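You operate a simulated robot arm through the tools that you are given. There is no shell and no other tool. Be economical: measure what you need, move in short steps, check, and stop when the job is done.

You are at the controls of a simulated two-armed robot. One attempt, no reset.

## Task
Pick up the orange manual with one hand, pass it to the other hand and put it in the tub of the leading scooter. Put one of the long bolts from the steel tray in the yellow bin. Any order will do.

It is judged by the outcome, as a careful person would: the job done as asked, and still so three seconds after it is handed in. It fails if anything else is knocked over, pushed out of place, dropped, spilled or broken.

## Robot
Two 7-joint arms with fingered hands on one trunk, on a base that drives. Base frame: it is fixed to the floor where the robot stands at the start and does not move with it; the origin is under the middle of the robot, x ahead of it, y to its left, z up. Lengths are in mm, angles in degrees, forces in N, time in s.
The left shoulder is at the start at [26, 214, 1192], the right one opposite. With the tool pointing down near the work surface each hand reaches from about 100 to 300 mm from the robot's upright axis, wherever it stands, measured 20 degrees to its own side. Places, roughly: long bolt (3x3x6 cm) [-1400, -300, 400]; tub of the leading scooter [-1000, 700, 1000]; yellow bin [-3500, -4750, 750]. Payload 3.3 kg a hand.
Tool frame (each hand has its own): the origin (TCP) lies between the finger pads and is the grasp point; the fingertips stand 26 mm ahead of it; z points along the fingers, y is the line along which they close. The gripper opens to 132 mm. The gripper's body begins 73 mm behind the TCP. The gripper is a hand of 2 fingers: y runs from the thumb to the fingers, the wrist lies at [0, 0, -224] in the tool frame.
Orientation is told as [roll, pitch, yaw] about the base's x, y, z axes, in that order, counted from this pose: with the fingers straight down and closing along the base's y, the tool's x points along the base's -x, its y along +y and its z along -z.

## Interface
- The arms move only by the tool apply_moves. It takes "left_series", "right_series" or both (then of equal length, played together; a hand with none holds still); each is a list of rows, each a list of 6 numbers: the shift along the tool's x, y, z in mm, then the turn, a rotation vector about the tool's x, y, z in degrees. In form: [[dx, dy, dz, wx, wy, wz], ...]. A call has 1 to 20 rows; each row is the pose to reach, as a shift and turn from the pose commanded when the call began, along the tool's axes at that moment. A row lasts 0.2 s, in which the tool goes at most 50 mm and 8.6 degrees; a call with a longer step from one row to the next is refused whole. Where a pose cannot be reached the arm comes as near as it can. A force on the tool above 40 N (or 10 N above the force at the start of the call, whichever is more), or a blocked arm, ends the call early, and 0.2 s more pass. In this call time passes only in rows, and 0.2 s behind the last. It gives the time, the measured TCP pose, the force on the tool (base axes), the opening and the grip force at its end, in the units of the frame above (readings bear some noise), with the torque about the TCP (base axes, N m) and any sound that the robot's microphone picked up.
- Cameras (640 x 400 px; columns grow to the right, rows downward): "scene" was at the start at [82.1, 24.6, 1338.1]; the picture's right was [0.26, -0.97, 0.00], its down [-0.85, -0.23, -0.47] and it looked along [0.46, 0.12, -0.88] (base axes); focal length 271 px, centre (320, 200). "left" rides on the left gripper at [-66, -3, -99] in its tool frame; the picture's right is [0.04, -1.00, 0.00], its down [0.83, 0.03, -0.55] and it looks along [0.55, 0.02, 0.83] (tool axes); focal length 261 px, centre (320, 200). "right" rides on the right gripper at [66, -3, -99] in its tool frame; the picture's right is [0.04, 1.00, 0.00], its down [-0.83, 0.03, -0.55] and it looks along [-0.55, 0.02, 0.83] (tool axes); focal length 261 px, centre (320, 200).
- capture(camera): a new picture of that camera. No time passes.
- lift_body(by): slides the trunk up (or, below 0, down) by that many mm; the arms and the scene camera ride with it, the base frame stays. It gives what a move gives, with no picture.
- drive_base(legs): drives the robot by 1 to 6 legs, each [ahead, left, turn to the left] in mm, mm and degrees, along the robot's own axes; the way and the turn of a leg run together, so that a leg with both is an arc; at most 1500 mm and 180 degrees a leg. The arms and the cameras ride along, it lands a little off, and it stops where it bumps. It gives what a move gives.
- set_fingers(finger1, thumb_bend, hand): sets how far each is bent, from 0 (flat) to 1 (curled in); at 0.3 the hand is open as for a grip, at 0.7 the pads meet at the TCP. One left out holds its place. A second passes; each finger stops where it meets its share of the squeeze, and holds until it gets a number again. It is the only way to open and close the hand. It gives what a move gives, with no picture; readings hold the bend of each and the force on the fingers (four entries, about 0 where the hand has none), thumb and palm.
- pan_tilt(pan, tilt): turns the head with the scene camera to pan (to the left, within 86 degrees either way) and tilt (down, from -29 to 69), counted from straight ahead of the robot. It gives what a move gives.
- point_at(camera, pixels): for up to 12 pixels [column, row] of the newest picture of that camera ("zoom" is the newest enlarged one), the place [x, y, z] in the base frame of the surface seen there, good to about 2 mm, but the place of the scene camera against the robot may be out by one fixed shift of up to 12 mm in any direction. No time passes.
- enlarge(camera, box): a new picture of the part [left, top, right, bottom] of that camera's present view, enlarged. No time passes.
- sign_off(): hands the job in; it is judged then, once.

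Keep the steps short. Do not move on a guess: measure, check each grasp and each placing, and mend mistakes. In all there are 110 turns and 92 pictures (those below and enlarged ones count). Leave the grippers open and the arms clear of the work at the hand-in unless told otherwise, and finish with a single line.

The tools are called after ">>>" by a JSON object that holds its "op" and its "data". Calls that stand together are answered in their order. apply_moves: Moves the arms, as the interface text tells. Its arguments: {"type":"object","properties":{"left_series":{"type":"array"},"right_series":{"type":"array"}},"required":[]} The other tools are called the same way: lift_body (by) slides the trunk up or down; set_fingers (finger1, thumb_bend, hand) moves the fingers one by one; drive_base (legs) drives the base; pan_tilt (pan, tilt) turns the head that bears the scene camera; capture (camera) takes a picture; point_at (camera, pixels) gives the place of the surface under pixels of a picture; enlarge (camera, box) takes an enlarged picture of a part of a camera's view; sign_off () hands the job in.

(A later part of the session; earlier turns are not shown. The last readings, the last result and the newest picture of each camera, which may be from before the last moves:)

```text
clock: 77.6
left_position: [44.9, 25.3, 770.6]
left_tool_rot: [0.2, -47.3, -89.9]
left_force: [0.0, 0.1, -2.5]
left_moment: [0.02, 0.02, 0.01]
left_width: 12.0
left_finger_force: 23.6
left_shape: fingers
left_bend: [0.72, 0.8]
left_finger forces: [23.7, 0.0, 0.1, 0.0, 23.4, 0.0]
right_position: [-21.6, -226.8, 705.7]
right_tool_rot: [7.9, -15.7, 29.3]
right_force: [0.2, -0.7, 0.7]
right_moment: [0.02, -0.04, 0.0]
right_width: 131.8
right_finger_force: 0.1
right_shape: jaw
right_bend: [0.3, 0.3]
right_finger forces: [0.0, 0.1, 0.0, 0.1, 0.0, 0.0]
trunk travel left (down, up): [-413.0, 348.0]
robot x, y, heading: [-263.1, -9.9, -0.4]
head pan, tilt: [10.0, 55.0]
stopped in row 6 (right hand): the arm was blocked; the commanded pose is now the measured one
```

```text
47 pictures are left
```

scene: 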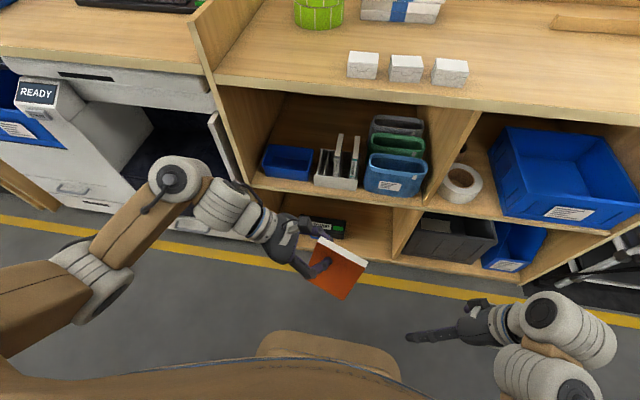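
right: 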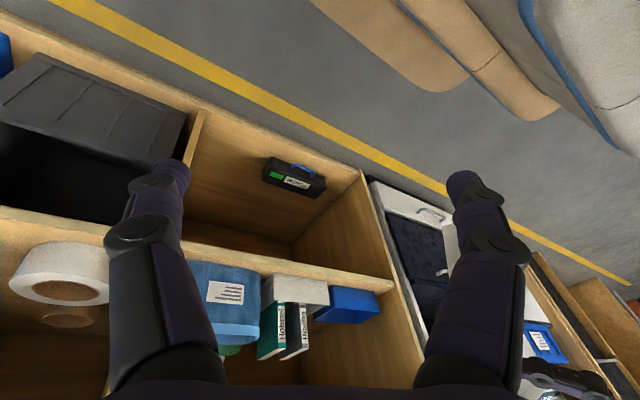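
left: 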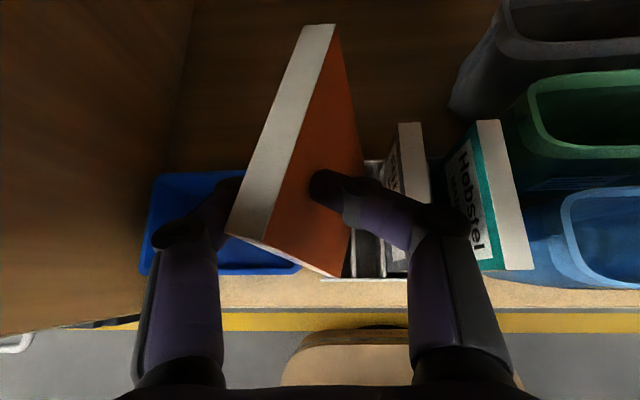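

The right arm is blocked the same way, because its elbow is tucked in when the hand is retracted and turned. I bring it back to its healthy start-like pose first, farther ahead and pointing down.

>>> {"op": "apply_moves", "data": {"right_series": [[-11, -10, 5, 0, 0, 0], [-22, -20, 9, 2.3, 2.6, 6], [-33, -30, 13, 4.7, 5.3, 12], [-44, -40, 18, 7, 8, 18], [-55, -50, 22, 9.3, 10.6, 24], [-64, -59, 27, 11.7, 13.3, 30.1]]}}

>>> {"op": "capture", "data": {"camera": "scene"}}

```text
clock: 79.0
left_position: [44.5, 25.3, 769.1]
left_tool_rot: [0.0, -47.3, -90.1]
left_force: [-1.1, 0.2, -2.4]
left_moment: [0.03, 0.02, -0.01]
left_width: 11.9
left_finger_force: 23.6
left_shape: fingers
left_bend: [0.72, 0.8]
left_finger forces: [23.8, 0.0, 0.0, 0.0, 23.2, 0.0]
right_position: [66.5, -239.5, 690.8]
right_tool_rot: [0.1, 0.1, -0.1]
right_force: [0.3, -0.5, 0.2]
right_moment: [0.02, 0.05, -0.01]
right_width: 131.9
right_finger_force: 0.1
right_shape: jaw
right_bend: [0.3, 0.3]
right_finger forces: [0.0, 0.1, 0.0, 0.0, 0.1, 0.1]
trunk travel left (down, up): [-413.0, 348.0]
robot x, y, heading: [-263.2, -10.8, -0.6]
head pan, tilt: [10.0, 55.0]
```

```text
46 pictures are left
```

scene: 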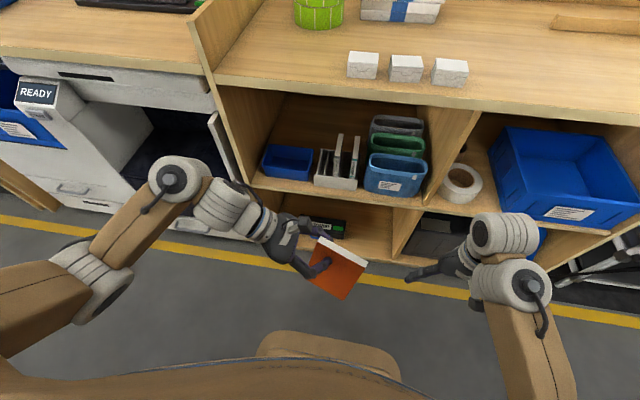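

Right arm healthy again. I mirror the left's successful sequence: inward first, then tilt forward 50°, staying right of the manual.

>>> {"op": "apply_moves", "data": {"right_series": [[-6, 25, 0, 0, 0, 0], [-12, 50, 0, 0, 0, 0], [-18, 75, 0, 0, -6, 0], [-24, 94, 1, 0, -13, 0], [-30, 94, 2, 0, -20, 0], [-36, 94, 3, 0, -28, 0], [-43, 94, 4, 0, -36, 0], [-50, 94, 5, 0, -43, 0], [-56, 94, 5, 0, -50, 0]]}}

```text
clock: 81.0
left_position: [44.3, 26.5, 770.6]
left_tool_rot: [0.1, -47.4, -90.1]
left_force: [0.5, 0.1, -1.5]
left_moment: [0.05, -0.05, 0.04]
left_width: 11.6
left_finger_force: 23.6
left_shape: fingers
left_bend: [0.72, 0.8]
left_finger forces: [23.7, 0.0, 0.1, 0.0, 23.5, 0.1]
right_position: [123.5, -144.1, 686.2]
right_tool_rot: [0.3, -50.1, -0.4]
right_force: [-0.1, -0.7, 0.3]
right_moment: [0.02, -0.02, -0.04]
right_width: 131.9
right_finger_force: 0.0
right_shape: jaw
right_bend: [0.3, 0.3]
right_finger forces: [0.0, 0.0, 0.1, 0.1, 0.0, 0.1]
trunk travel left (down, up): [-413.0, 348.0]
robot x, y, heading: [-260.5, -18.2, -0.6]
head pan, tilt: [10.0, 55.0]
```

Unblocked. Next I turn the right hand to face the manual's free edge, swinging wide to keep the open fingers clear of it, and stop short.

>>> {"op": "apply_moves", "data": {"right_series": [[0, -5, -10, -5.8, 0.1, -2.6], [1, -12, -20, -11.7, 0.3, -5.3], [1, -20, -30, -17.5, 0.4, -7.9], [2, -30, -39, -23.4, 0.6, -10.6], [2, -35, -49, -29.2, 0.7, -13.2], [3, -35, -59, -35, 0.9, -15.9], [3, -35, -69, -40.9, 1, -18.5], [4, -30, -79, -46.7, 1.1, -21.1], [4, -15, -88, -52.6, 1.3, -23.8], [4, 5, -98, -58.4, 1.4, -26.4], [5, 25, -108, -64.3, 1.6, -29.1], [5, 46, -118, -70.1, 1.7, -31.7]]}}

>>> {"op": "capture", "data": {"camera": "scene"}}

>>> {"op": "capture", "data": {"camera": "right"}}

```text
clock: 83.6
left_position: [43.6, 26.3, 770.7]
left_tool_rot: [0.1, -47.5, -90.1]
left_force: [0.4, 0.1, -2.0]
left_moment: [0.07, 0.03, 0.03]
left_width: 11.6
left_finger_force: 22.9
left_shape: fingers
left_bend: [0.72, 0.8]
left_finger forces: [23.7, 0.0, 0.0, 0.0, 23.4, 0.0]
right_position: [30.3, -98.9, 757.3]
right_tool_rot: [31.1, -57.0, 49.7]
right_force: [-0.3, -0.4, -0.5]
right_moment: [-0.01, 0.0, 0.02]
right_width: 132.2
right_finger_force: 0.0
right_shape: jaw
right_bend: [0.3, 0.3]
right_finger forces: [0.0, 0.0, 0.1, 0.0, 0.1, 0.1]
right hand out of reach, approached as far as the arm can: row 2
trunk travel left (down, up): [-413.0, 348.0]
robot x, y, heading: [-268.0, -15.7, -0.9]
head pan, tilt: [10.0, 55.0]
```

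```text
45 pictures are left
```

scene: 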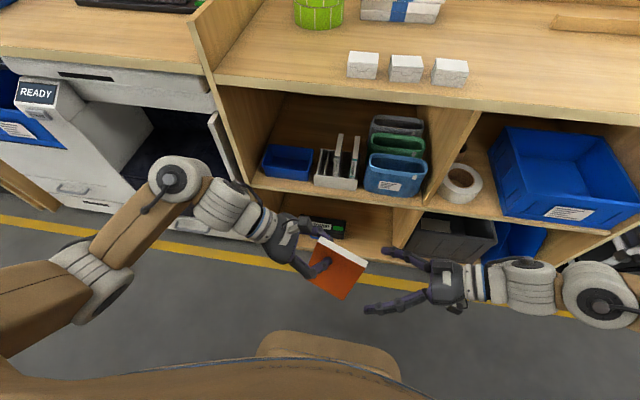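

```text
44 pictures are left
```

right: 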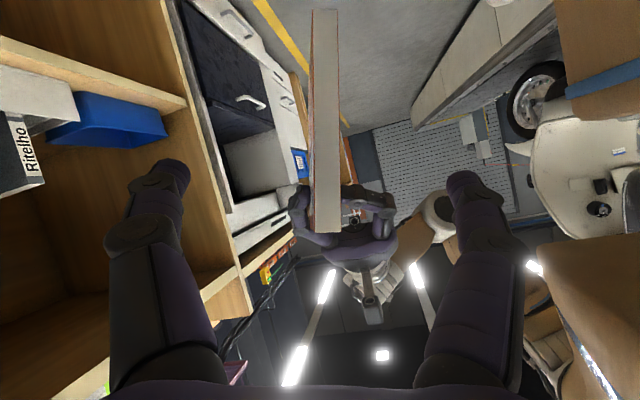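

Alignment is excellent. The manual's edge stands vertical at column ~325, midway between the right fingers (165, 470). I advance 60 mm, then look.

>>> {"op": "apply_moves", "data": {"right_series": [[0, 0, 20, 0, 0, 0], [0, 0, 40, 0, 0, 0], [0, 0, 60, 0, 0, 0]]}}

>>> {"op": "capture", "data": {"camera": "right"}}

```text
clock: 84.4
left_position: [43.6, 24.6, 771.0]
left_tool_rot: [0.0, -47.5, -90.1]
left_force: [0.2, 0.2, -2.5]
left_moment: [0.04, -0.01, -0.01]
left_width: 11.8
left_finger_force: 24.2
left_shape: fingers
left_bend: [0.72, 0.8]
left_finger forces: [23.7, 0.0, 0.0, 0.0, 23.4, 0.0]
right_position: [34.6, -44.8, 729.1]
right_tool_rot: [31.0, -57.0, 49.7]
right_force: [-0.5, -0.2, 0.4]
right_moment: [0.01, 0.0, 0.04]
right_width: 132.0
right_finger_force: 0.0
right_shape: jaw
right_bend: [0.3, 0.3]
right_finger forces: [0.0, 0.0, 0.0, 0.1, 0.0, 0.0]
trunk travel left (down, up): [-413.0, 348.0]
robot x, y, heading: [-264.1, -12.0, -0.6]
head pan, tilt: [10.0, 55.0]
```

```text
43 pictures are left
```

right: 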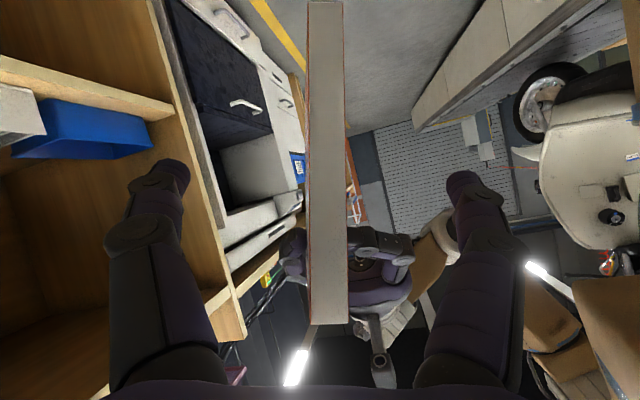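

>>> {"op": "apply_moves", "data": {"right_series": [[0, 0, 13, 0, 0, 0], [0, 0, 25, 0, 0, 0]]}}

>>> {"op": "set_fingers", "data": {"hand": "right", "finger1": 0.7, "thumb_bend": 0.7}}

>>> {"op": "capture", "data": {"camera": "right"}}

```text
clock: 85.0
left_position: [43.3, 25.6, 770.5]
left_tool_rot: [0.2, -47.5, -90.1]
left_force: [-0.3, -0.1, -1.9]
left_moment: [0.05, -0.04, -0.02]
left_width: 11.7
left_finger_force: 23.6
left_shape: fingers
left_bend: [0.72, 0.8]
left_finger forces: [23.7, 0.1, 0.1, 0.1, 23.5, 0.0]
right_position: [34.1, -23.3, 719.0]
right_tool_rot: [30.9, -57.0, 49.7]
right_force: [0.1, -0.7, 0.0]
right_moment: [0.02, 0.01, 0.01]
right_width: 132.1
right_finger_force: 0.1
right_shape: jaw
right_bend: [0.3, 0.3]
right_finger forces: [0.0, 0.0, 0.0, 0.1, 0.0, 0.0]
trunk travel left (down, up): [-413.0, 348.0]
robot x, y, heading: [-263.2, -15.0, -0.4]
head pan, tilt: [10.0, 55.0]
```

```text
clock: 86.0
left_position: [45.1, 24.9, 770.6]
left_tool_rot: [0.1, -47.5, -90.1]
left_force: [0.6, -0.1, -0.6]
left_moment: [0.03, 0.0, 0.0]
left_width: 11.8
left_finger_force: 23.9
left_shape: fingers
left_bend: [0.72, 0.8]
left_finger forces: [23.8, 0.0, 0.0, 0.0, 23.8, 0.1]
right_position: [35.1, -23.5, 717.8]
right_tool_rot: [31.1, -57.0, 49.8]
right_force: [-0.6, 0.4, 0.2]
right_moment: [-0.03, -0.02, 0.04]
right_width: 14.4
right_finger_force: 4.4
right_shape: fingers
right_bend: [0.65, 0.68]
right_finger forces: [3.8, 0.1, 0.1, 0.1, 4.2, 0.0]
trunk travel left (down, up): [-413.0, 348.0]
robot x, y, heading: [-264.6, -16.0, -0.6]
head pan, tilt: [10.0, 55.0]
```

```text
42 pictures are left
```

right: 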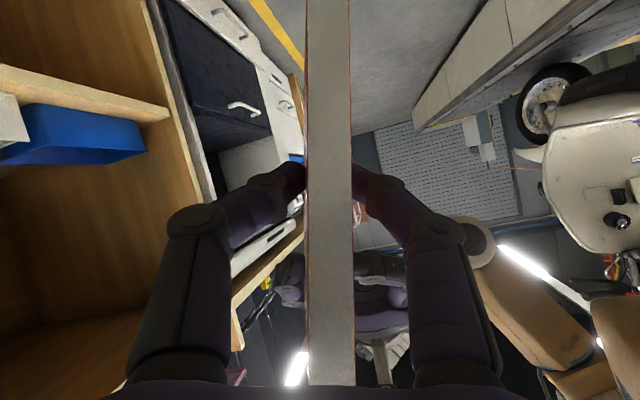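

Both right pads touch evenly. I squeeze more, then release the left.

>>> {"op": "set_fingers", "data": {"hand": "right", "finger1": 0.88, "thumb_bend": 0.88}}

>>> {"op": "set_fingers", "data": {"hand": "left", "finger1": 0.45, "thumb_bend": 0.45}}

>>> {"op": "capture", "data": {"camera": "left"}}

```text
clock: 87.0
left_position: [44.2, 24.8, 770.4]
left_tool_rot: [0.1, -47.4, -90.1]
left_force: [-5.5, 0.2, 5.3]
left_moment: [-0.17, 0.34, -0.19]
left_width: 12.3
left_finger_force: 28.6
left_shape: fingers
left_bend: [0.72, 0.8]
left_finger forces: [25.6, 0.1, 0.0, 0.0, 32.4, 0.0]
right_position: [36.4, -24.4, 717.2]
right_tool_rot: [30.9, -57.0, 49.8]
right_force: [7.0, -0.5, -4.8]
right_moment: [-0.13, 0.02, -0.09]
right_width: 12.4
right_finger_force: 21.7
right_shape: fingers
right_bend: [0.73, 0.73]
right_finger forces: [18.5, 0.1, 0.0, 0.1, 25.8, 0.1]
trunk travel left (down, up): [-413.0, 348.0]
robot x, y, heading: [-262.5, -14.3, -0.4]
head pan, tilt: [10.0, 55.0]
```

```text
clock: 88.0
left_position: [43.8, 25.9, 771.5]
left_tool_rot: [0.2, -47.2, -90.0]
left_force: [-0.1, -0.5, -0.3]
left_moment: [0.01, -0.01, 0.03]
left_width: 82.9
left_finger_force: 0.0
left_shape: fingers
left_bend: [0.45, 0.45]
left_finger forces: [0.0, 0.0, 0.0, 0.0, 0.0, 0.0]
right_position: [35.5, -22.5, 718.1]
right_tool_rot: [30.9, -57.0, 49.7]
right_force: [-0.1, 0.2, -0.7]
right_moment: [-0.05, 0.0, 0.01]
right_width: 11.7
right_finger_force: 23.1
right_shape: fingers
right_bend: [0.73, 0.76]
right_finger forces: [22.7, 0.0, 0.1, 0.0, 22.9, 0.1]
trunk travel left (down, up): [-413.0, 348.0]
robot x, y, heading: [-261.3, -12.1, -0.5]
head pan, tilt: [10.0, 55.0]
```

```text
41 pictures are left
```

left: 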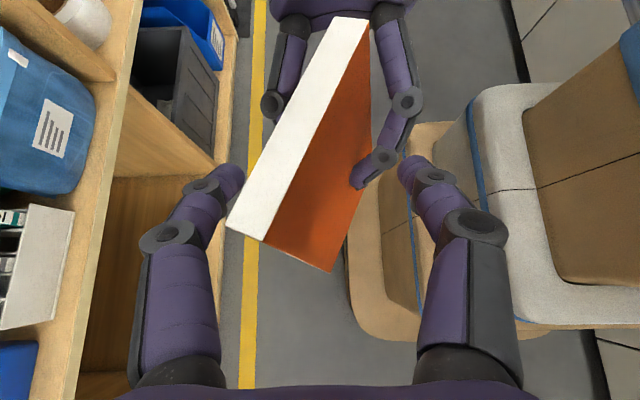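

The right hand now holds the manual alone at 23 N. I open the left fully and withdraw the right hand with the manual along its own axis.

>>> {"op": "set_fingers", "data": {"hand": "left", "finger1": 0.3, "thumb_bend": 0.3}}

>>> {"op": "apply_moves", "data": {"right_series": [[0, 0, -20, 0, 0, 0], [0, 0, -40, 0, 0, 0], [0, 0, -60, 0, 0, 0], [0, 0, -80, 0, 0, 0], [0, 0, -100, 0, 0, 0]]}}

>>> {"op": "capture", "data": {"camera": "scene"}}

```text
clock: 89.0
left_position: [44.4, 24.6, 770.5]
left_tool_rot: [0.1, -47.3, -90.1]
left_force: [0.8, 0.3, -0.3]
left_moment: [-0.01, 0.01, -0.03]
left_width: 133.1
left_finger_force: 0.1
left_shape: fingers
left_bend: [0.3, 0.3]
left_finger forces: [0.0, 0.0, 0.0, 0.1, 0.1, 0.0]
right_position: [35.8, -25.0, 718.1]
right_tool_rot: [31.0, -57.0, 49.7]
right_force: [-0.1, -0.8, -1.5]
right_moment: [-0.05, 0.01, 0.01]
right_width: 12.0
right_finger_force: 23.5
right_shape: fingers
right_bend: [0.73, 0.76]
right_finger forces: [22.7, 0.0, 0.1, 0.0, 22.9, 0.0]
trunk travel left (down, up): [-413.0, 348.0]
robot x, y, heading: [-265.3, -9.5, -0.8]
head pan, tilt: [10.0, 55.0]
```

```text
clock: 90.2
left_position: [44.5, 25.0, 770.7]
left_tool_rot: [0.1, -47.3, -90.1]
left_force: [-0.1, 0.7, -0.1]
left_moment: [-0.04, -0.02, 0.01]
left_width: 132.9
left_finger_force: 0.0
left_shape: fingers
left_bend: [0.3, 0.3]
left_finger forces: [0.1, 0.0, 0.0, 0.1, 0.0, 0.0]
right_position: [26.6, -111.2, 763.7]
right_tool_rot: [31.0, -56.9, 49.8]
right_force: [0.8, 0.3, -0.9]
right_moment: [-0.05, -0.01, 0.04]
right_width: 11.8
right_finger_force: 22.4
right_shape: fingers
right_bend: [0.73, 0.76]
right_finger forces: [22.7, 0.1, 0.1, 0.0, 23.0, 0.0]
trunk travel left (down, up): [-413.0, 348.0]
robot x, y, heading: [-262.2, -14.7, -0.7]
head pan, tilt: [10.0, 55.0]
```

```text
40 pictures are left
```

scene: 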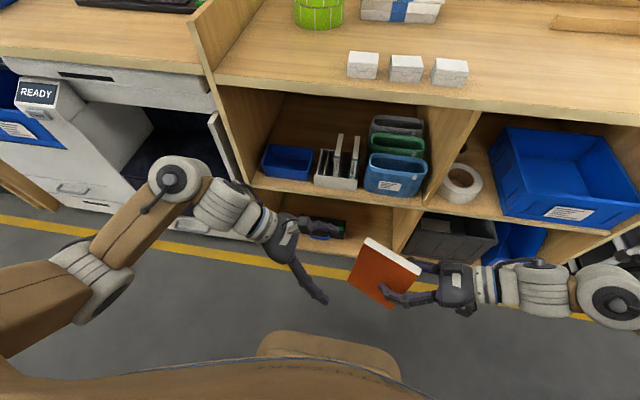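

The hand-over is done. Next I find the leading scooter. I turn the head left to look before turning the base.

>>> {"op": "pan_tilt", "data": {"pan": 86, "tilt": 20}}

>>> {"op": "capture", "data": {"camera": "scene"}}

>>> {"op": "pan_tilt", "data": {"pan": -86, "tilt": 20}}

>>> {"op": "capture", "data": {"camera": "scene"}}

```text
clock: 91.7
left_position: [44.3, 25.4, 770.3]
left_tool_rot: [0.1, -47.3, -90.1]
left_force: [0.2, 0.3, 0.1]
left_moment: [-0.03, 0.0, -0.01]
left_width: 133.0
left_finger_force: 0.0
left_shape: fingers
left_bend: [0.3, 0.3]
left_finger forces: [0.1, 0.0, 0.0, 0.0, 0.1, 0.1]
right_position: [27.5, -111.7, 762.4]
right_tool_rot: [30.9, -57.0, 49.6]
right_force: [-1.1, 0.4, -0.8]
right_moment: [-0.02, 0.01, -0.02]
right_width: 12.0
right_finger_force: 22.1
right_shape: fingers
right_bend: [0.73, 0.76]
right_finger forces: [22.7, 0.1, 0.0, 0.0, 22.9, 0.0]
trunk travel left (down, up): [-413.0, 348.0]
robot x, y, heading: [-260.6, -10.0, -0.8]
head pan, tilt: [85.9, 20.0]
```

```text
39 pictures are left
```

scene: 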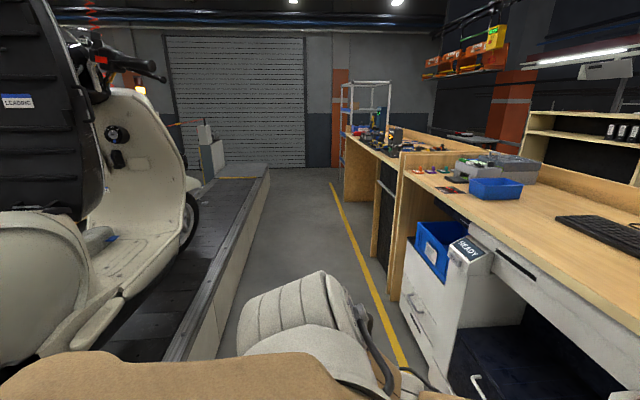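

```text
clock: 94.3
left_position: [44.5, 25.0, 768.5]
left_tool_rot: [0.1, -47.3, -90.2]
left_force: [0.1, -0.1, -0.5]
left_moment: [0.01, 0.0, 0.0]
left_width: 133.1
left_finger_force: 0.1
left_shape: fingers
left_bend: [0.3, 0.3]
left_finger forces: [0.1, 0.0, 0.0, 0.0, 0.0, 0.1]
right_position: [26.9, -112.5, 762.7]
right_tool_rot: [31.0, -57.0, 49.6]
right_force: [-0.7, -0.3, -1.4]
right_moment: [-0.01, 0.03, -0.02]
right_width: 11.8
right_finger_force: 22.8
right_shape: fingers
right_bend: [0.73, 0.76]
right_finger forces: [22.7, 0.0, 0.1, 0.1, 22.9, 0.1]
trunk travel left (down, up): [-413.0, 348.0]
robot x, y, heading: [-263.2, -14.1, -0.8]
head pan, tilt: [-85.9, 20.0]
```

```text
38 pictures are left
```

scene: 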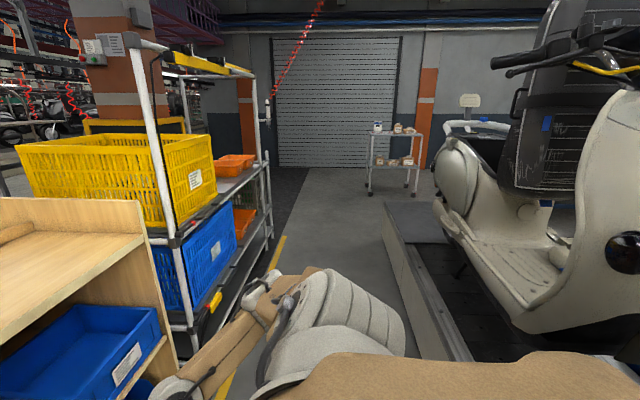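

Two scooters stand on the line behind me. The left one is ahead and carries a dark box with a label. I measure the conveyor edge to know the aisle width.

>>> {"op": "point_at", "data": {"camera": "scene", "pixels": [[400, 230], [440, 340], [420, 320], [465, 260], [545, 300], [460, 200], [170, 380], [200, 330]]}}

>>> {"op": "enlarge", "data": {"camera": "scene", "box": [420, 0, 640, 138]}}

```text
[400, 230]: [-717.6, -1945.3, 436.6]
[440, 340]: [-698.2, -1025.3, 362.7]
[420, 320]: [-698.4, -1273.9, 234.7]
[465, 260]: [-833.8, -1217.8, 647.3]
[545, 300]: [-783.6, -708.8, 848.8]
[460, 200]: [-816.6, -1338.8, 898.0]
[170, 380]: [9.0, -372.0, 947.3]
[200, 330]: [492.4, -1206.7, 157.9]
```

```text
2.90 times, centred on (530, 69) of scene
```

zoom: 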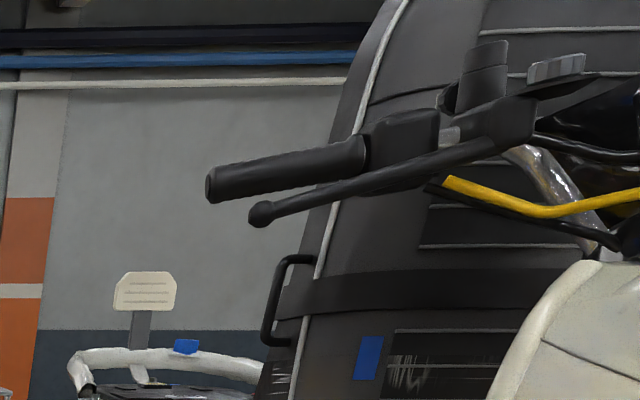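

The conveyor's near edge is at x≈-700, so there is room to turn. I drive 60 mm ahead and turn left in place to face the scooters.

>>> {"op": "drive_base", "data": {"legs": [[60, 0, 0], [0, 0, 150]]}}

>>> {"op": "pan_tilt", "data": {"pan": 0, "tilt": 20}}

>>> {"op": "capture", "data": {"camera": "scene"}}

```text
clock: 101.4
left_position: [-483.8, 113.7, 771.0]
left_tool_rot: [0.2, -47.3, 58.7]
left_force: [-1.0, -0.2, -1.2]
left_moment: [-0.01, -0.01, -0.01]
left_width: 132.8
left_finger_force: 0.1
left_shape: fingers
left_bend: [0.3, 0.3]
left_finger forces: [0.1, 0.1, 0.1, 0.1, 0.1, 0.0]
right_position: [-399.0, 221.5, 761.7]
right_tool_rot: [31.0, -57.0, -161.6]
right_force: [1.0, -0.7, -2.1]
right_moment: [0.05, -0.05, 0.0]
right_width: 11.7
right_finger_force: 22.3
right_shape: fingers
right_bend: [0.73, 0.77]
right_finger forces: [22.1, 0.0, 0.0, 0.0, 22.4, 0.0]
trunk travel left (down, up): [-413.0, 348.0]
robot x, y, heading: [-200.8, -16.4, 148.3]
head pan, tilt: [-85.9, 20.0]
```

```text
clock: 103.0
left_position: [-485.0, 113.6, 770.4]
left_tool_rot: [0.1, -47.4, 58.7]
left_force: [1.2, 0.8, 0.3]
left_moment: [0.04, 0.01, 0.0]
left_width: 133.2
left_finger_force: 0.0
left_shape: fingers
left_bend: [0.3, 0.3]
left_finger forces: [0.1, 0.0, 0.0, 0.1, 0.0, 0.1]
right_position: [-399.3, 221.4, 764.1]
right_tool_rot: [31.0, -57.0, -161.6]
right_force: [-0.1, -0.2, -2.1]
right_moment: [0.03, 0.0, -0.02]
right_width: 11.5
right_finger_force: 21.9
right_shape: fingers
right_bend: [0.73, 0.77]
right_finger forces: [22.2, 0.1, 0.0, 0.0, 22.6, 0.0]
trunk travel left (down, up): [-413.0, 348.0]
robot x, y, heading: [-205.1, -17.5, 148.1]
head pan, tilt: [0.0, 20.0]
```

```text
36 pictures are left
```

scene: 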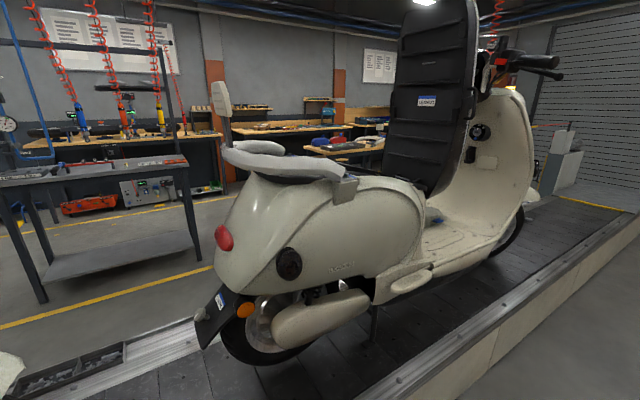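

The leading scooter's black seat is tipped up, and the open tub should be below it near [370, 185]. I raise the trunk for a better view and zoom in.

>>> {"op": "lift_body", "data": {"by": 250}}

>>> {"op": "pan_tilt", "data": {"pan": 0, "tilt": 32}}

>>> {"op": "capture", "data": {"camera": "scene"}}

```text
clock: 105.5
left_position: [-484.6, 113.9, 1021.1]
left_tool_rot: [0.1, -47.4, 58.6]
left_force: [-0.3, -0.1, 0.0]
left_moment: [0.0, 0.03, -0.01]
left_width: 133.1
left_finger_force: 0.1
left_shape: fingers
left_bend: [0.3, 0.3]
left_finger forces: [0.0, 0.0, 0.0, 0.1, 0.0, 0.0]
right_position: [-399.2, 222.0, 1012.5]
right_tool_rot: [31.0, -57.0, -161.6]
right_force: [0.0, -0.1, -2.0]
right_moment: [0.03, -0.02, 0.02]
right_width: 11.7
right_finger_force: 22.6
right_shape: fingers
right_bend: [0.73, 0.77]
right_finger forces: [22.3, 0.0, 0.0, 0.0, 22.5, 0.0]
trunk travel left (down, up): [-663.0, 98.0]
robot x, y, heading: [-202.2, -14.4, 148.2]
head pan, tilt: [0.0, 20.0]
```

```text
clock: 106.3
left_position: [-484.1, 113.1, 1020.2]
left_tool_rot: [0.2, -47.4, 58.6]
left_force: [-0.8, 0.1, 0.2]
left_moment: [0.01, 0.01, -0.04]
left_width: 133.1
left_finger_force: 0.1
left_shape: fingers
left_bend: [0.3, 0.3]
left_finger forces: [0.0, 0.0, 0.0, 0.0, 0.1, 0.0]
right_position: [-398.7, 220.8, 1011.5]
right_tool_rot: [30.9, -57.0, -161.6]
right_force: [0.3, -0.1, -0.6]
right_moment: [0.05, -0.02, -0.01]
right_width: 11.6
right_finger_force: 22.2
right_shape: fingers
right_bend: [0.73, 0.77]
right_finger forces: [22.3, 0.0, 0.1, 0.0, 22.5, 0.0]
trunk travel left (down, up): [-663.0, 98.0]
robot x, y, heading: [-200.0, -12.9, 148.3]
head pan, tilt: [0.0, 32.0]
```

```text
35 pictures are left
```

scene: 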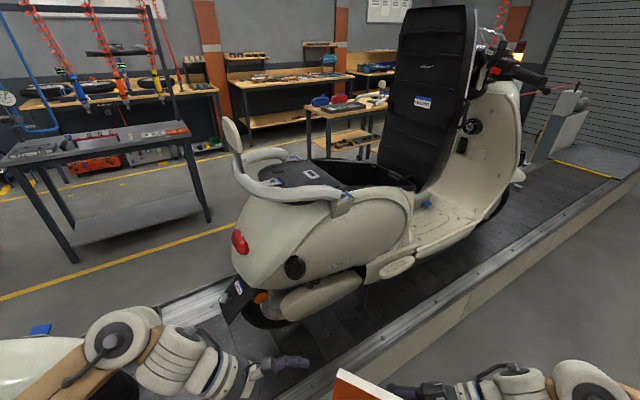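

>>> {"op": "enlarge", "data": {"camera": "scene", "box": [220, 110, 440, 247]}}

>>> {"op": "point_at", "data": {"camera": "zoom", "pixels": [[330, 140], [420, 165], [480, 190], [520, 210], [560, 210], [400, 205], [350, 205], [250, 180], [380, 250], [540, 300], [360, 160], [460, 215]]}}

>>> {"op": "point_at", "data": {"camera": "scene", "pixels": [[400, 350], [450, 320], [600, 240], [160, 300], [30, 332], [470, 215]]}}

```text
2.91 times, centred on (330, 178) of scene
```

zoom: 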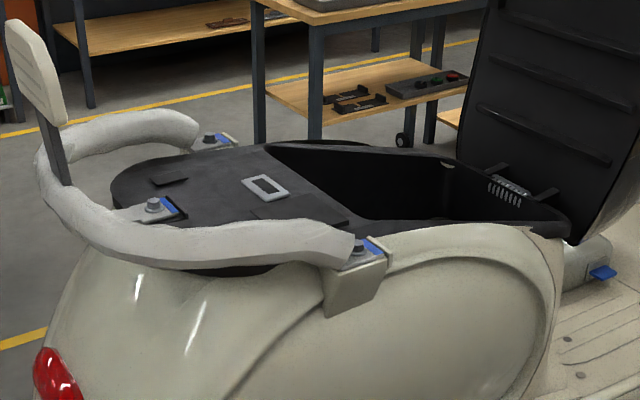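

```text
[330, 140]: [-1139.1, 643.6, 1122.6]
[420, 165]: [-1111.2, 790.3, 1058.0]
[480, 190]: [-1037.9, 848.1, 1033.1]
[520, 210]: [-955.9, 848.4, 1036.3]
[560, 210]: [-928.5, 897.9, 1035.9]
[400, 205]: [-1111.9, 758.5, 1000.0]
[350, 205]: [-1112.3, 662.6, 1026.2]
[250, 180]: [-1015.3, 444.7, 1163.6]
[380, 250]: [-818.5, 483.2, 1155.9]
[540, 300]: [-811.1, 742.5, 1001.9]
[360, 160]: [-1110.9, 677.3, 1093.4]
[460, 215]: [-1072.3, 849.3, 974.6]
```

```text
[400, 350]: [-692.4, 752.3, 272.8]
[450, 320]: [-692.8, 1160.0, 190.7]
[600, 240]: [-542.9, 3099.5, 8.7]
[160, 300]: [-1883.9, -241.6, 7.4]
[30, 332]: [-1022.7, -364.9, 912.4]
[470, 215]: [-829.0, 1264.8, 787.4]
```

The tub is large: opening about x -1120…-900, y 560…890, rim near z 1040–1060. I turn the right hand to point ahead and down, so the manual hangs upright in front of it, ready to be lowered in.

>>> {"op": "apply_moves", "data": {"right_series": [[-2, -4, -10, 6, -0.6, 2.3], [-5, -10, -20, 12, -1.3, 4.6], [-9, -18, -30, 18, -1.9, 6.9], [-13, -27, -34, 24, -2.5, 9.1], [-17, -36, -34, 30, -3.2, 11.4], [-21, -45, -34, 36, -3.8, 13.7], [-25, -54, -34, 42, -4.4, 16], [-29, -62, -34, 48, -5.1, 18.3], [-33, -70, -34, 54, -5.7, 20.6], [-37, -78, -34, 60, -6.3, 22.8], [-41, -86, -34, 66, -7, 25.1], [-45, -93, -34, 71.9, -7.6, 27.4]]}}

>>> {"op": "pan_tilt", "data": {"pan": 0, "tilt": 65}}

>>> {"op": "capture", "data": {"camera": "scene"}}

```text
clock: 108.9
left_position: [-485.8, 112.9, 1020.5]
left_tool_rot: [0.1, -47.3, 58.8]
left_force: [0.2, -0.6, -0.3]
left_moment: [-0.01, 0.03, 0.0]
left_width: 133.0
left_finger_force: 0.1
left_shape: fingers
left_bend: [0.3, 0.3]
left_finger forces: [0.0, 0.0, 0.0, 0.1, 0.0, 0.0]
right_position: [-468.5, 300.3, 1039.6]
right_tool_rot: [0.1, -56.8, 148.6]
right_force: [0.0, -0.8, -2.0]
right_moment: [0.0, -0.06, 0.0]
right_width: 11.5
right_finger_force: 22.7
right_shape: fingers
right_bend: [0.73, 0.77]
right_finger forces: [22.7, 0.0, 0.0, 0.0, 22.5, 0.1]
trunk travel left (down, up): [-663.0, 98.0]
robot x, y, heading: [-202.0, -15.4, 148.2]
head pan, tilt: [0.0, 32.0]
```

```text
clock: 109.9
left_position: [-483.8, 113.1, 1020.2]
left_tool_rot: [0.1, -47.3, 58.7]
left_force: [-0.4, 0.3, 0.0]
left_moment: [0.04, -0.01, 0.01]
left_width: 132.8
left_finger_force: 0.0
left_shape: fingers
left_bend: [0.3, 0.3]
left_finger forces: [0.1, 0.0, 0.0, 0.0, 0.0, 0.0]
right_position: [-468.0, 302.1, 1040.7]
right_tool_rot: [0.3, -56.9, 148.6]
right_force: [0.2, -0.6, -1.2]
right_moment: [-0.01, -0.03, 0.01]
right_width: 11.8
right_finger_force: 22.5
right_shape: fingers
right_bend: [0.73, 0.77]
right_finger forces: [22.8, 0.1, 0.0, 0.0, 22.5, 0.0]
trunk travel left (down, up): [-663.0, 98.0]
robot x, y, heading: [-203.6, -15.4, 147.8]
head pan, tilt: [0.0, 65.0]
```

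```text
33 pictures are left
```

scene: 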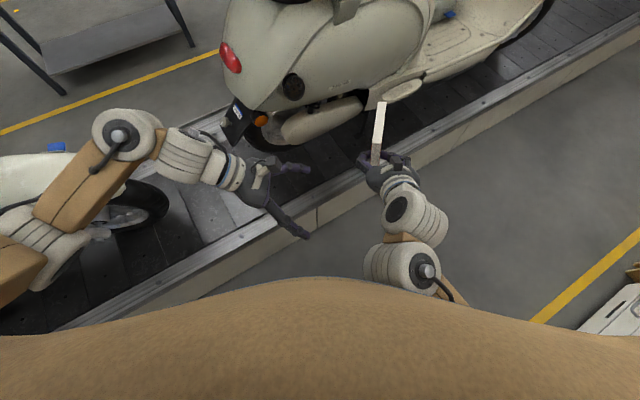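

The manual is now upright ahead of the right hand. I raise the trunk 95 mm, turn to heading ~195°, and drive sideways to stand opposite the tub, still well back.

>>> {"op": "lift_body", "data": {"by": 95}}

>>> {"op": "drive_base", "data": {"legs": [[0, 0, 47], [-146, -701, 0]]}}

>>> {"op": "pan_tilt", "data": {"pan": -10, "tilt": 40}}

>>> {"op": "capture", "data": {"camera": "scene"}}

```text
clock: 111.2
left_position: [-483.9, 113.7, 1114.2]
left_tool_rot: [0.1, -47.4, 58.8]
left_force: [0.2, -0.8, 0.2]
left_moment: [0.01, -0.02, -0.01]
left_width: 133.1
left_finger_force: 0.0
left_shape: fingers
left_bend: [0.3, 0.3]
left_finger forces: [0.0, 0.0, 0.0, 0.1, 0.0, 0.0]
right_position: [-467.4, 301.4, 1135.4]
right_tool_rot: [-0.1, -57.1, 148.9]
right_force: [0.3, -0.1, -1.1]
right_moment: [0.01, -0.05, -0.01]
right_width: 11.7
right_finger_force: 22.9
right_shape: fingers
right_bend: [0.73, 0.77]
right_finger forces: [22.7, 0.2, 0.0, 0.0, 22.6, 0.0]
trunk travel left (down, up): [-758.0, 3.0]
robot x, y, heading: [-201.2, -10.6, 148.2]
head pan, tilt: [0.0, 65.0]
```

```text
clock: 117.2
left_position: [-526.4, 585.7, 1115.5]
left_tool_rot: [0.1, -47.4, 106.1]
left_force: [-0.2, 0.9, 0.1]
left_moment: [-0.03, -0.04, -0.01]
left_width: 133.1
left_finger_force: 0.0
left_shape: fingers
left_bend: [0.3, 0.3]
left_finger forces: [0.0, 0.1, 0.0, 0.0, 0.0, 0.1]
right_position: [-653.9, 724.6, 1135.0]
right_tool_rot: [0.0, -56.9, -163.8]
right_force: [0.1, -0.3, -1.2]
right_moment: [0.04, -0.08, 0.02]
right_width: 11.5
right_finger_force: 23.2
right_shape: fingers
right_bend: [0.73, 0.78]
right_finger forces: [22.9, 0.0, 0.0, 0.0, 22.6, 0.1]
trunk travel left (down, up): [-758.0, 3.0]
robot x, y, heading: [-242.3, 706.2, -164.4]
head pan, tilt: [0.0, 65.0]
```

```text
clock: 118.1
left_position: [-528.0, 584.4, 1115.0]
left_tool_rot: [0.0, -47.5, 106.1]
left_force: [-0.3, 0.6, -1.0]
left_moment: [0.01, -0.03, 0.01]
left_width: 133.1
left_finger_force: 0.0
left_shape: fingers
left_bend: [0.3, 0.3]
left_finger forces: [0.0, 0.0, 0.0, 0.1, 0.0, 0.0]
right_position: [-653.0, 724.1, 1135.1]
right_tool_rot: [0.0, -56.9, -163.6]
right_force: [0.3, -0.6, -0.7]
right_moment: [0.01, -0.04, 0.0]
right_width: 11.6
right_finger_force: 22.5
right_shape: fingers
right_bend: [0.73, 0.78]
right_finger forces: [22.9, 0.0, 0.1, 0.1, 22.6, 0.0]
trunk travel left (down, up): [-758.0, 3.0]
robot x, y, heading: [-242.8, 707.9, -164.7]
head pan, tilt: [-10.0, 40.0]
```

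```text
32 pictures are left
```

scene: 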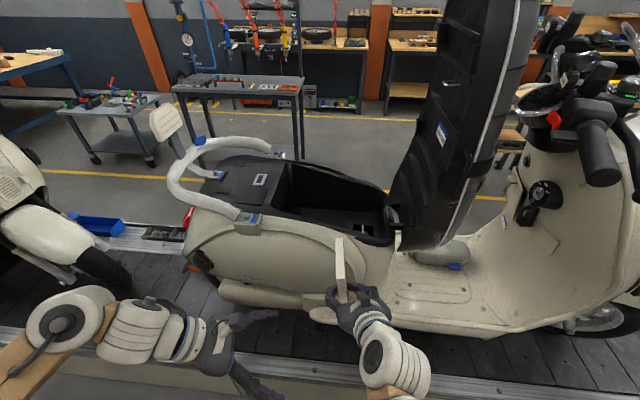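

The tub opening is clearly visible around [330, 200]. I zoom in on it and measure its rim and floor.

>>> {"op": "enlarge", "data": {"camera": "scene", "box": [200, 140, 420, 277]}}

>>> {"op": "point_at", "data": {"camera": "zoom", "pixels": [[270, 65], [250, 190], [380, 85], [500, 150], [540, 180], [545, 300], [420, 275], [300, 200], [400, 190], [470, 230], [350, 140], [390, 240]]}}

```text
2.91 times, centred on (310, 208) of scene
```

zoom: 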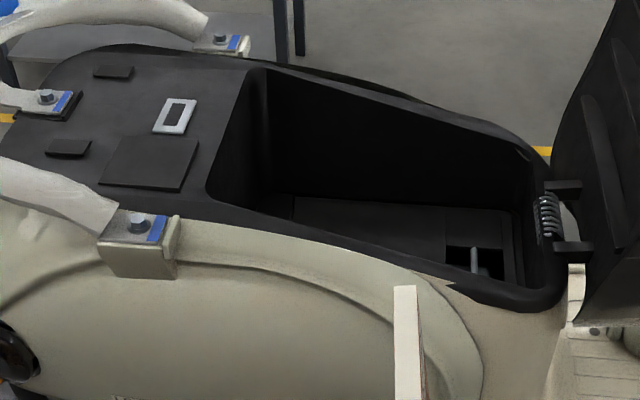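

```text
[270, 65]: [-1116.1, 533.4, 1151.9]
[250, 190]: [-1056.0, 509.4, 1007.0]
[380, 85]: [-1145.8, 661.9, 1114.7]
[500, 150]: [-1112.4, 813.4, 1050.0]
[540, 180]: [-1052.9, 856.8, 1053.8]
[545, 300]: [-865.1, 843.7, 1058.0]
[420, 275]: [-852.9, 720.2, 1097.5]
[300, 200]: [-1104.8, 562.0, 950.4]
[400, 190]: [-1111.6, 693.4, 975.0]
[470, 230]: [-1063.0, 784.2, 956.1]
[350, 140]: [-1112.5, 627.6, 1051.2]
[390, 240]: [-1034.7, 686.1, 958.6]
```

The tub floor is at z≈957, with interior x -1112…-870 and y 510…850. I square up to the line (heading ~183°), shift 167 mm along it, and stretch the right arm ahead with a steeper hand, high enough to clear the rim.

>>> {"op": "drive_base", "data": {"legs": [[0, 0, -12.5], [9, 167, 0]]}}

>>> {"op": "apply_moves", "data": {"right_series": [[-22, -8, 13, 0, 2, 0], [-43, -16, 27, 0, 4, 0], [-65, -25, 40, 0, 6, 0], [-86, -33, 54, 0, 8.5, 0], [-108, -41, 67, 0, 11, 0], [-129, -50, 81, 0, 13, 0], [-151, -58, 94, 0, 15, 0], [-172, -66, 107, 0, 17, 0]]}}

>>> {"op": "capture", "data": {"camera": "scene"}}

```text
clock: 120.3
left_position: [-545.2, 477.6, 1114.9]
left_tool_rot: [0.1, -47.4, 93.9]
left_force: [-0.6, 0.1, 0.1]
left_moment: [0.02, 0.0, 0.01]
left_width: 132.7
left_finger_force: 0.0
left_shape: fingers
left_bend: [0.3, 0.3]
left_finger forces: [0.0, 0.1, 0.0, 0.0, 0.1, 0.0]
right_position: [-640.2, 640.7, 1135.8]
right_tool_rot: [-0.3, -56.9, -175.8]
right_force: [-0.4, -0.5, -0.9]
right_moment: [0.0, -0.04, 0.0]
right_width: 11.3
right_finger_force: 22.4
right_shape: fingers
right_bend: [0.73, 0.78]
right_finger forces: [22.8, 0.1, 0.1, 0.0, 22.6, 0.1]
trunk travel left (down, up): [-758.0, 3.0]
robot x, y, heading: [-243.6, 539.7, -176.6]
head pan, tilt: [-10.0, 40.0]
```

```text
clock: 121.4
left_position: [-547.1, 478.0, 1115.8]
left_tool_rot: [0.0, -47.4, 93.8]
left_force: [-0.5, 1.0, 0.2]
left_moment: [-0.01, -0.01, 0.0]
left_width: 133.2
left_finger_force: 0.0
left_shape: fingers
left_bend: [0.3, 0.3]
left_finger forces: [0.0, 0.1, 0.0, 0.0, 0.0, 0.1]
right_position: [-734.4, 730.9, 1158.1]
right_tool_rot: [-12.0, -46.5, -169.5]
right_force: [0.3, -0.1, -1.9]
right_moment: [0.03, -0.05, -0.05]
right_width: 11.5
right_finger_force: 22.5
right_shape: fingers
right_bend: [0.73, 0.78]
right_finger forces: [22.9, 0.1, 0.0, 0.0, 22.4, 0.0]
trunk travel left (down, up): [-758.0, 3.0]
robot x, y, heading: [-241.2, 539.4, -176.6]
head pan, tilt: [-10.0, 40.0]
stopped in row 5 (right hand): the arm was blocked; the commanded pose is now the measured one
```

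```text
30 pictures are left
```

scene: 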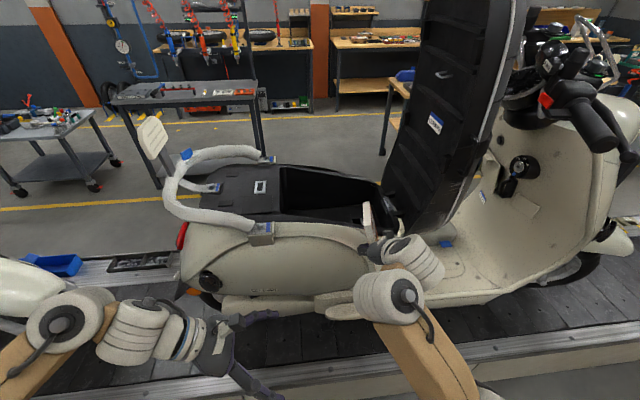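

The right elbow is drifting inward again because I moved the hand outward. I bring the hand back towards the middle and level it.

>>> {"op": "apply_moves", "data": {"right_series": [[1, 18, -8, -1, -0.5, 0.8], [1, 36, -16, -2.2, -1, 1.6], [2, 54, -24, -3.4, -1.5, 2.5], [2, 72, -30, -4.5, -2, 3.3], [3, 90, -34, -5.6, -2.5, 4.2], [3, 107, -37, -6.7, -3, 5]]}}

```text
clock: 122.5
left_position: [-546.2, 478.2, 1115.3]
left_tool_rot: [0.1, -47.4, 93.8]
left_force: [0.4, 0.0, 0.4]
left_moment: [0.0, 0.02, 0.02]
left_width: 132.9
left_finger_force: 0.0
left_shape: fingers
left_bend: [0.3, 0.3]
left_finger forces: [0.0, 0.1, 0.0, 0.1, 0.0, 0.0]
right_position: [-716.7, 719.3, 1155.8]
right_tool_rot: [-16.9, -48.8, -166.3]
right_force: [-0.3, -0.1, -0.4]
right_moment: [0.02, -0.05, 0.01]
right_width: 11.6
right_finger_force: 22.7
right_shape: fingers
right_bend: [0.73, 0.78]
right_finger forces: [23.0, 0.0, 0.0, 0.0, 22.4, 0.1]
trunk travel left (down, up): [-758.0, 3.0]
robot x, y, heading: [-241.4, 537.6, -176.6]
head pan, tilt: [-10.0, 40.0]
stopped in row 5 (right hand): the arm was blocked; the commanded pose is now the measured one
```

Same jam as the left had. I back the base off 120 mm and use the remedy that worked there: hand out to the side while undoing the tilt.

>>> {"op": "drive_base", "data": {"legs": [[-120, 0, 0]]}}

>>> {"op": "apply_moves", "data": {"right_series": [[21, -25, 3, 0, 4.8, 0], [41, -49, 6, 0, 9.6, 0], [62, -74, 8, 0, 14.4, 0], [83, -98, 11, 0, 19.2, 0], [104, -123, 14, 0, 24, 0], [124, -148, 17, 0, 28.8, 0], [145, -172, 19, 0, 33.6, 0], [166, -197, 22, 0, 38.4, 0], [186, -221, 25, 0, 43.2, 0], [207, -246, 28, 0, 48, 0]]}}

```text
clock: 123.7
left_position: [-427.4, 486.2, 1116.5]
left_tool_rot: [0.3, -47.4, 93.8]
left_force: [0.1, 0.1, 0.7]
left_moment: [-0.03, 0.04, 0.01]
left_width: 132.9
left_finger_force: 0.0
left_shape: fingers
left_bend: [0.3, 0.3]
left_finger forces: [0.0, 0.1, 0.1, 0.1, 0.0, 0.0]
right_position: [-599.1, 725.7, 1156.1]
right_tool_rot: [-16.8, -48.8, -166.4]
right_force: [-0.5, -0.6, -1.6]
right_moment: [0.01, -0.03, -0.03]
right_width: 11.7
right_finger_force: 23.1
right_shape: fingers
right_bend: [0.73, 0.78]
right_finger forces: [23.0, 0.0, 0.1, 0.0, 22.5, 0.1]
trunk travel left (down, up): [-758.0, 3.0]
robot x, y, heading: [-122.8, 547.8, -176.9]
head pan, tilt: [-10.0, 40.0]
```

```text
clock: 125.9
left_position: [-428.2, 487.5, 1115.3]
left_tool_rot: [0.0, -47.3, 93.7]
left_force: [0.1, -0.2, -0.3]
left_moment: [0.0, -0.01, 0.03]
left_width: 133.1
left_finger_force: 0.0
left_shape: fingers
left_bend: [0.3, 0.3]
left_finger forces: [0.0, 0.0, 0.0, 0.1, 0.1, 0.1]
right_position: [-492.6, 1000.5, 1030.4]
right_tool_rot: [-10.9, -1.9, -178.8]
right_force: [0.3, 0.9, -1.9]
right_moment: [-0.03, -0.01, -0.01]
right_width: 11.5
right_finger_force: 22.4
right_shape: fingers
right_bend: [0.72, 0.79]
right_finger forces: [23.0, 0.1, 0.1, 0.0, 22.3, 0.0]
right hand out of reach, approached as far as the arm can: row 2, 3, 4, 5, 6, 7
trunk travel left (down, up): [-758.0, 3.0]
robot x, y, heading: [-123.5, 543.5, -176.9]
head pan, tilt: [-10.0, 40.0]
```

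>>> {"op": "apply_moves", "data": {"right_series": [[2, 25, -5, -1.2, 0, 0], [3, 49, -9, -2.4, 0, 0], [5, 74, -14, -3.6, 0.5, 0], [6, 99, -19, -4.8, 1, 0], [8, 123, -24, -6, 1.5, 0], [9, 148, -28, -7.3, 1.9, 0], [11, 173, -33, -8.5, 1.9, 0], [12, 197, -38, -9.7, 1.9, 0], [14, 222, -43, -10.9, 1.9, -1.9]]}}

```text
clock: 127.9
left_position: [-427.3, 486.3, 1115.0]
left_tool_rot: [0.1, -47.4, 93.7]
left_force: [-0.4, 0.1, 0.4]
left_moment: [0.0, 0.0, 0.02]
left_width: 133.0
left_finger_force: 0.1
left_shape: fingers
left_bend: [0.3, 0.3]
left_finger forces: [0.0, 0.0, 0.0, 0.0, 0.0, 0.0]
right_position: [-470.7, 775.6, 1030.8]
right_tool_rot: [-0.1, 0.1, -177.2]
right_force: [-0.2, 0.3, -1.3]
right_moment: [0.04, -0.05, 0.02]
right_width: 11.6
right_finger_force: 22.9
right_shape: fingers
right_bend: [0.72, 0.79]
right_finger forces: [22.9, 0.1, 0.0, 0.1, 22.5, 0.1]
trunk travel left (down, up): [-758.0, 3.0]
robot x, y, heading: [-123.3, 542.7, -176.7]
head pan, tilt: [-10.0, 40.0]
```

Clean again. I go inward first, then tilt and raise, keeping the hand near the middle.

>>> {"op": "apply_moves", "data": {"right_series": [[-5, 30, 0, 0, 0, 0], [-10, 60, 0, 0, 0, 0], [-15, 90, 0, 0, 0, 0], [-22, 120, -5, 0, -5, 0], [-32, 141, -12, 0, -11, 0], [-43, 141, -20, 0, -17, 0], [-54, 141, -30, 0, -23, 0], [-65, 141, -40, 0, -29, 0], [-76, 141, -50, 0, -36, 0], [-86, 141, -60, 0, -42, 0]]}}

>>> {"op": "capture", "data": {"camera": "scene"}}

```text
clock: 130.1
left_position: [-428.9, 485.6, 1115.7]
left_tool_rot: [0.1, -47.4, 93.8]
left_force: [-0.9, -0.5, 0.8]
left_moment: [0.0, 0.01, -0.06]
left_width: 133.0
left_finger_force: 0.0
left_shape: fingers
left_bend: [0.3, 0.3]
left_finger forces: [0.0, 0.0, 0.0, 0.0, 0.1, 0.0]
right_position: [-553.4, 630.4, 1088.4]
right_tool_rot: [0.0, -41.9, -177.1]
right_force: [-0.8, 0.0, -0.8]
right_moment: [0.0, 0.0, 0.03]
right_width: 11.5
right_finger_force: 23.0
right_shape: fingers
right_bend: [0.72, 0.79]
right_finger forces: [23.1, 0.0, 0.0, 0.0, 22.7, 0.1]
trunk travel left (down, up): [-758.0, 3.0]
robot x, y, heading: [-121.1, 542.1, -176.8]
head pan, tilt: [-10.0, 40.0]
```

```text
29 pictures are left
```

scene: 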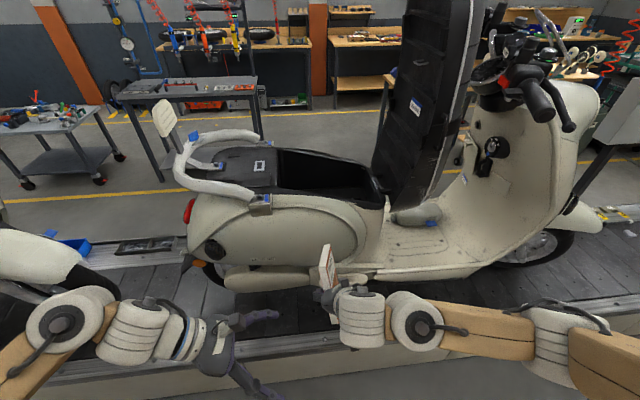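

The right elbow is now well outside. I extend forward 143 mm and up 137 mm.

>>> {"op": "apply_moves", "data": {"right_series": [[-25, 0, -1, 0, 0, 0], [-50, 0, -2, 0, 0, 0], [-74, 0, -2, 0, 0, 0], [-99, 0, -3, 0, 0, 0], [-124, 0, -4, 0, 0, 0], [-149, 0, -5, 0, 0, 0], [-173, 0, -5, 0, 0, 0], [-198, 0, -6, 0, 0, 0]]}}

```text
clock: 131.9
left_position: [-428.2, 485.4, 1114.7]
left_tool_rot: [0.1, -47.5, 93.7]
left_force: [0.0, 0.2, 0.6]
left_moment: [0.0, 0.0, -0.01]
left_width: 133.2
left_finger_force: 0.0
left_shape: fingers
left_bend: [0.3, 0.3]
left_finger forces: [0.0, 0.0, 0.0, 0.0, 0.0, 0.0]
right_position: [-692.3, 623.4, 1224.9]
right_tool_rot: [-0.2, -41.9, -177.0]
right_force: [-0.4, -0.9, -1.6]
right_moment: [0.02, -0.09, -0.01]
right_width: 11.6
right_finger_force: 23.1
right_shape: fingers
right_bend: [0.72, 0.79]
right_finger forces: [23.1, 0.0, 0.1, 0.0, 22.8, 0.0]
trunk travel left (down, up): [-758.0, 3.0]
robot x, y, heading: [-123.0, 542.8, -176.8]
head pan, tilt: [-10.0, 40.0]
```

Fully obeyed. I shift the base 92 mm to the right and drive 180 mm ahead, bringing the manual to the tub's near rim at height, then check.

>>> {"op": "drive_base", "data": {"legs": [[0, -92, 0], [180, 0, 0]]}}

>>> {"op": "capture", "data": {"camera": "scene"}}

>>> {"op": "capture", "data": {"camera": "right"}}

```text
clock: 134.1
left_position: [-616.3, 567.3, 1114.9]
left_tool_rot: [-0.1, -47.5, 93.8]
left_force: [0.6, 1.2, 0.2]
left_moment: [0.04, 0.02, -0.04]
left_width: 133.0
left_finger_force: 0.0
left_shape: fingers
left_bend: [0.3, 0.3]
left_finger forces: [0.0, 0.0, 0.0, 0.0, 0.0, 0.0]
right_position: [-882.4, 704.9, 1223.0]
right_tool_rot: [-0.3, -41.8, -177.0]
right_force: [0.2, 0.8, -1.3]
right_moment: [-0.01, -0.08, 0.01]
right_width: 11.5
right_finger_force: 23.0
right_shape: fingers
right_bend: [0.72, 0.79]
right_finger forces: [23.2, 0.0, 0.0, 0.1, 22.8, 0.1]
trunk travel left (down, up): [-758.0, 3.0]
robot x, y, heading: [-315.4, 628.5, -176.7]
head pan, tilt: [-10.0, 40.0]
```

```text
28 pictures are left
```

scene: 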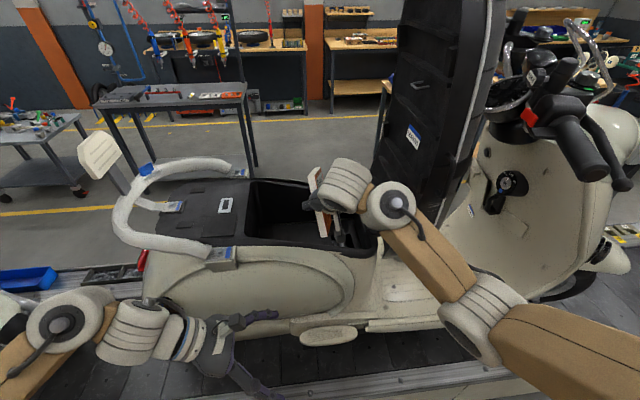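

```text
27 pictures are left
```

right: 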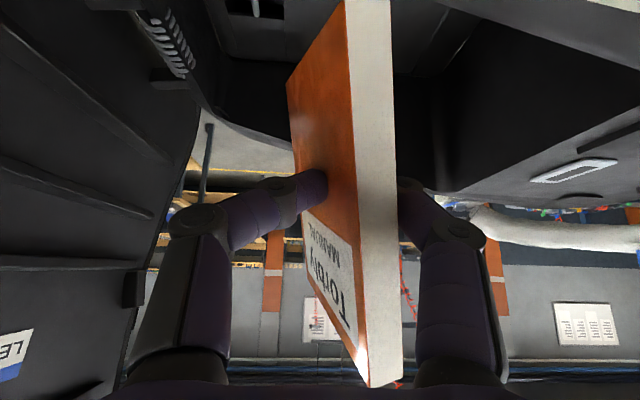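

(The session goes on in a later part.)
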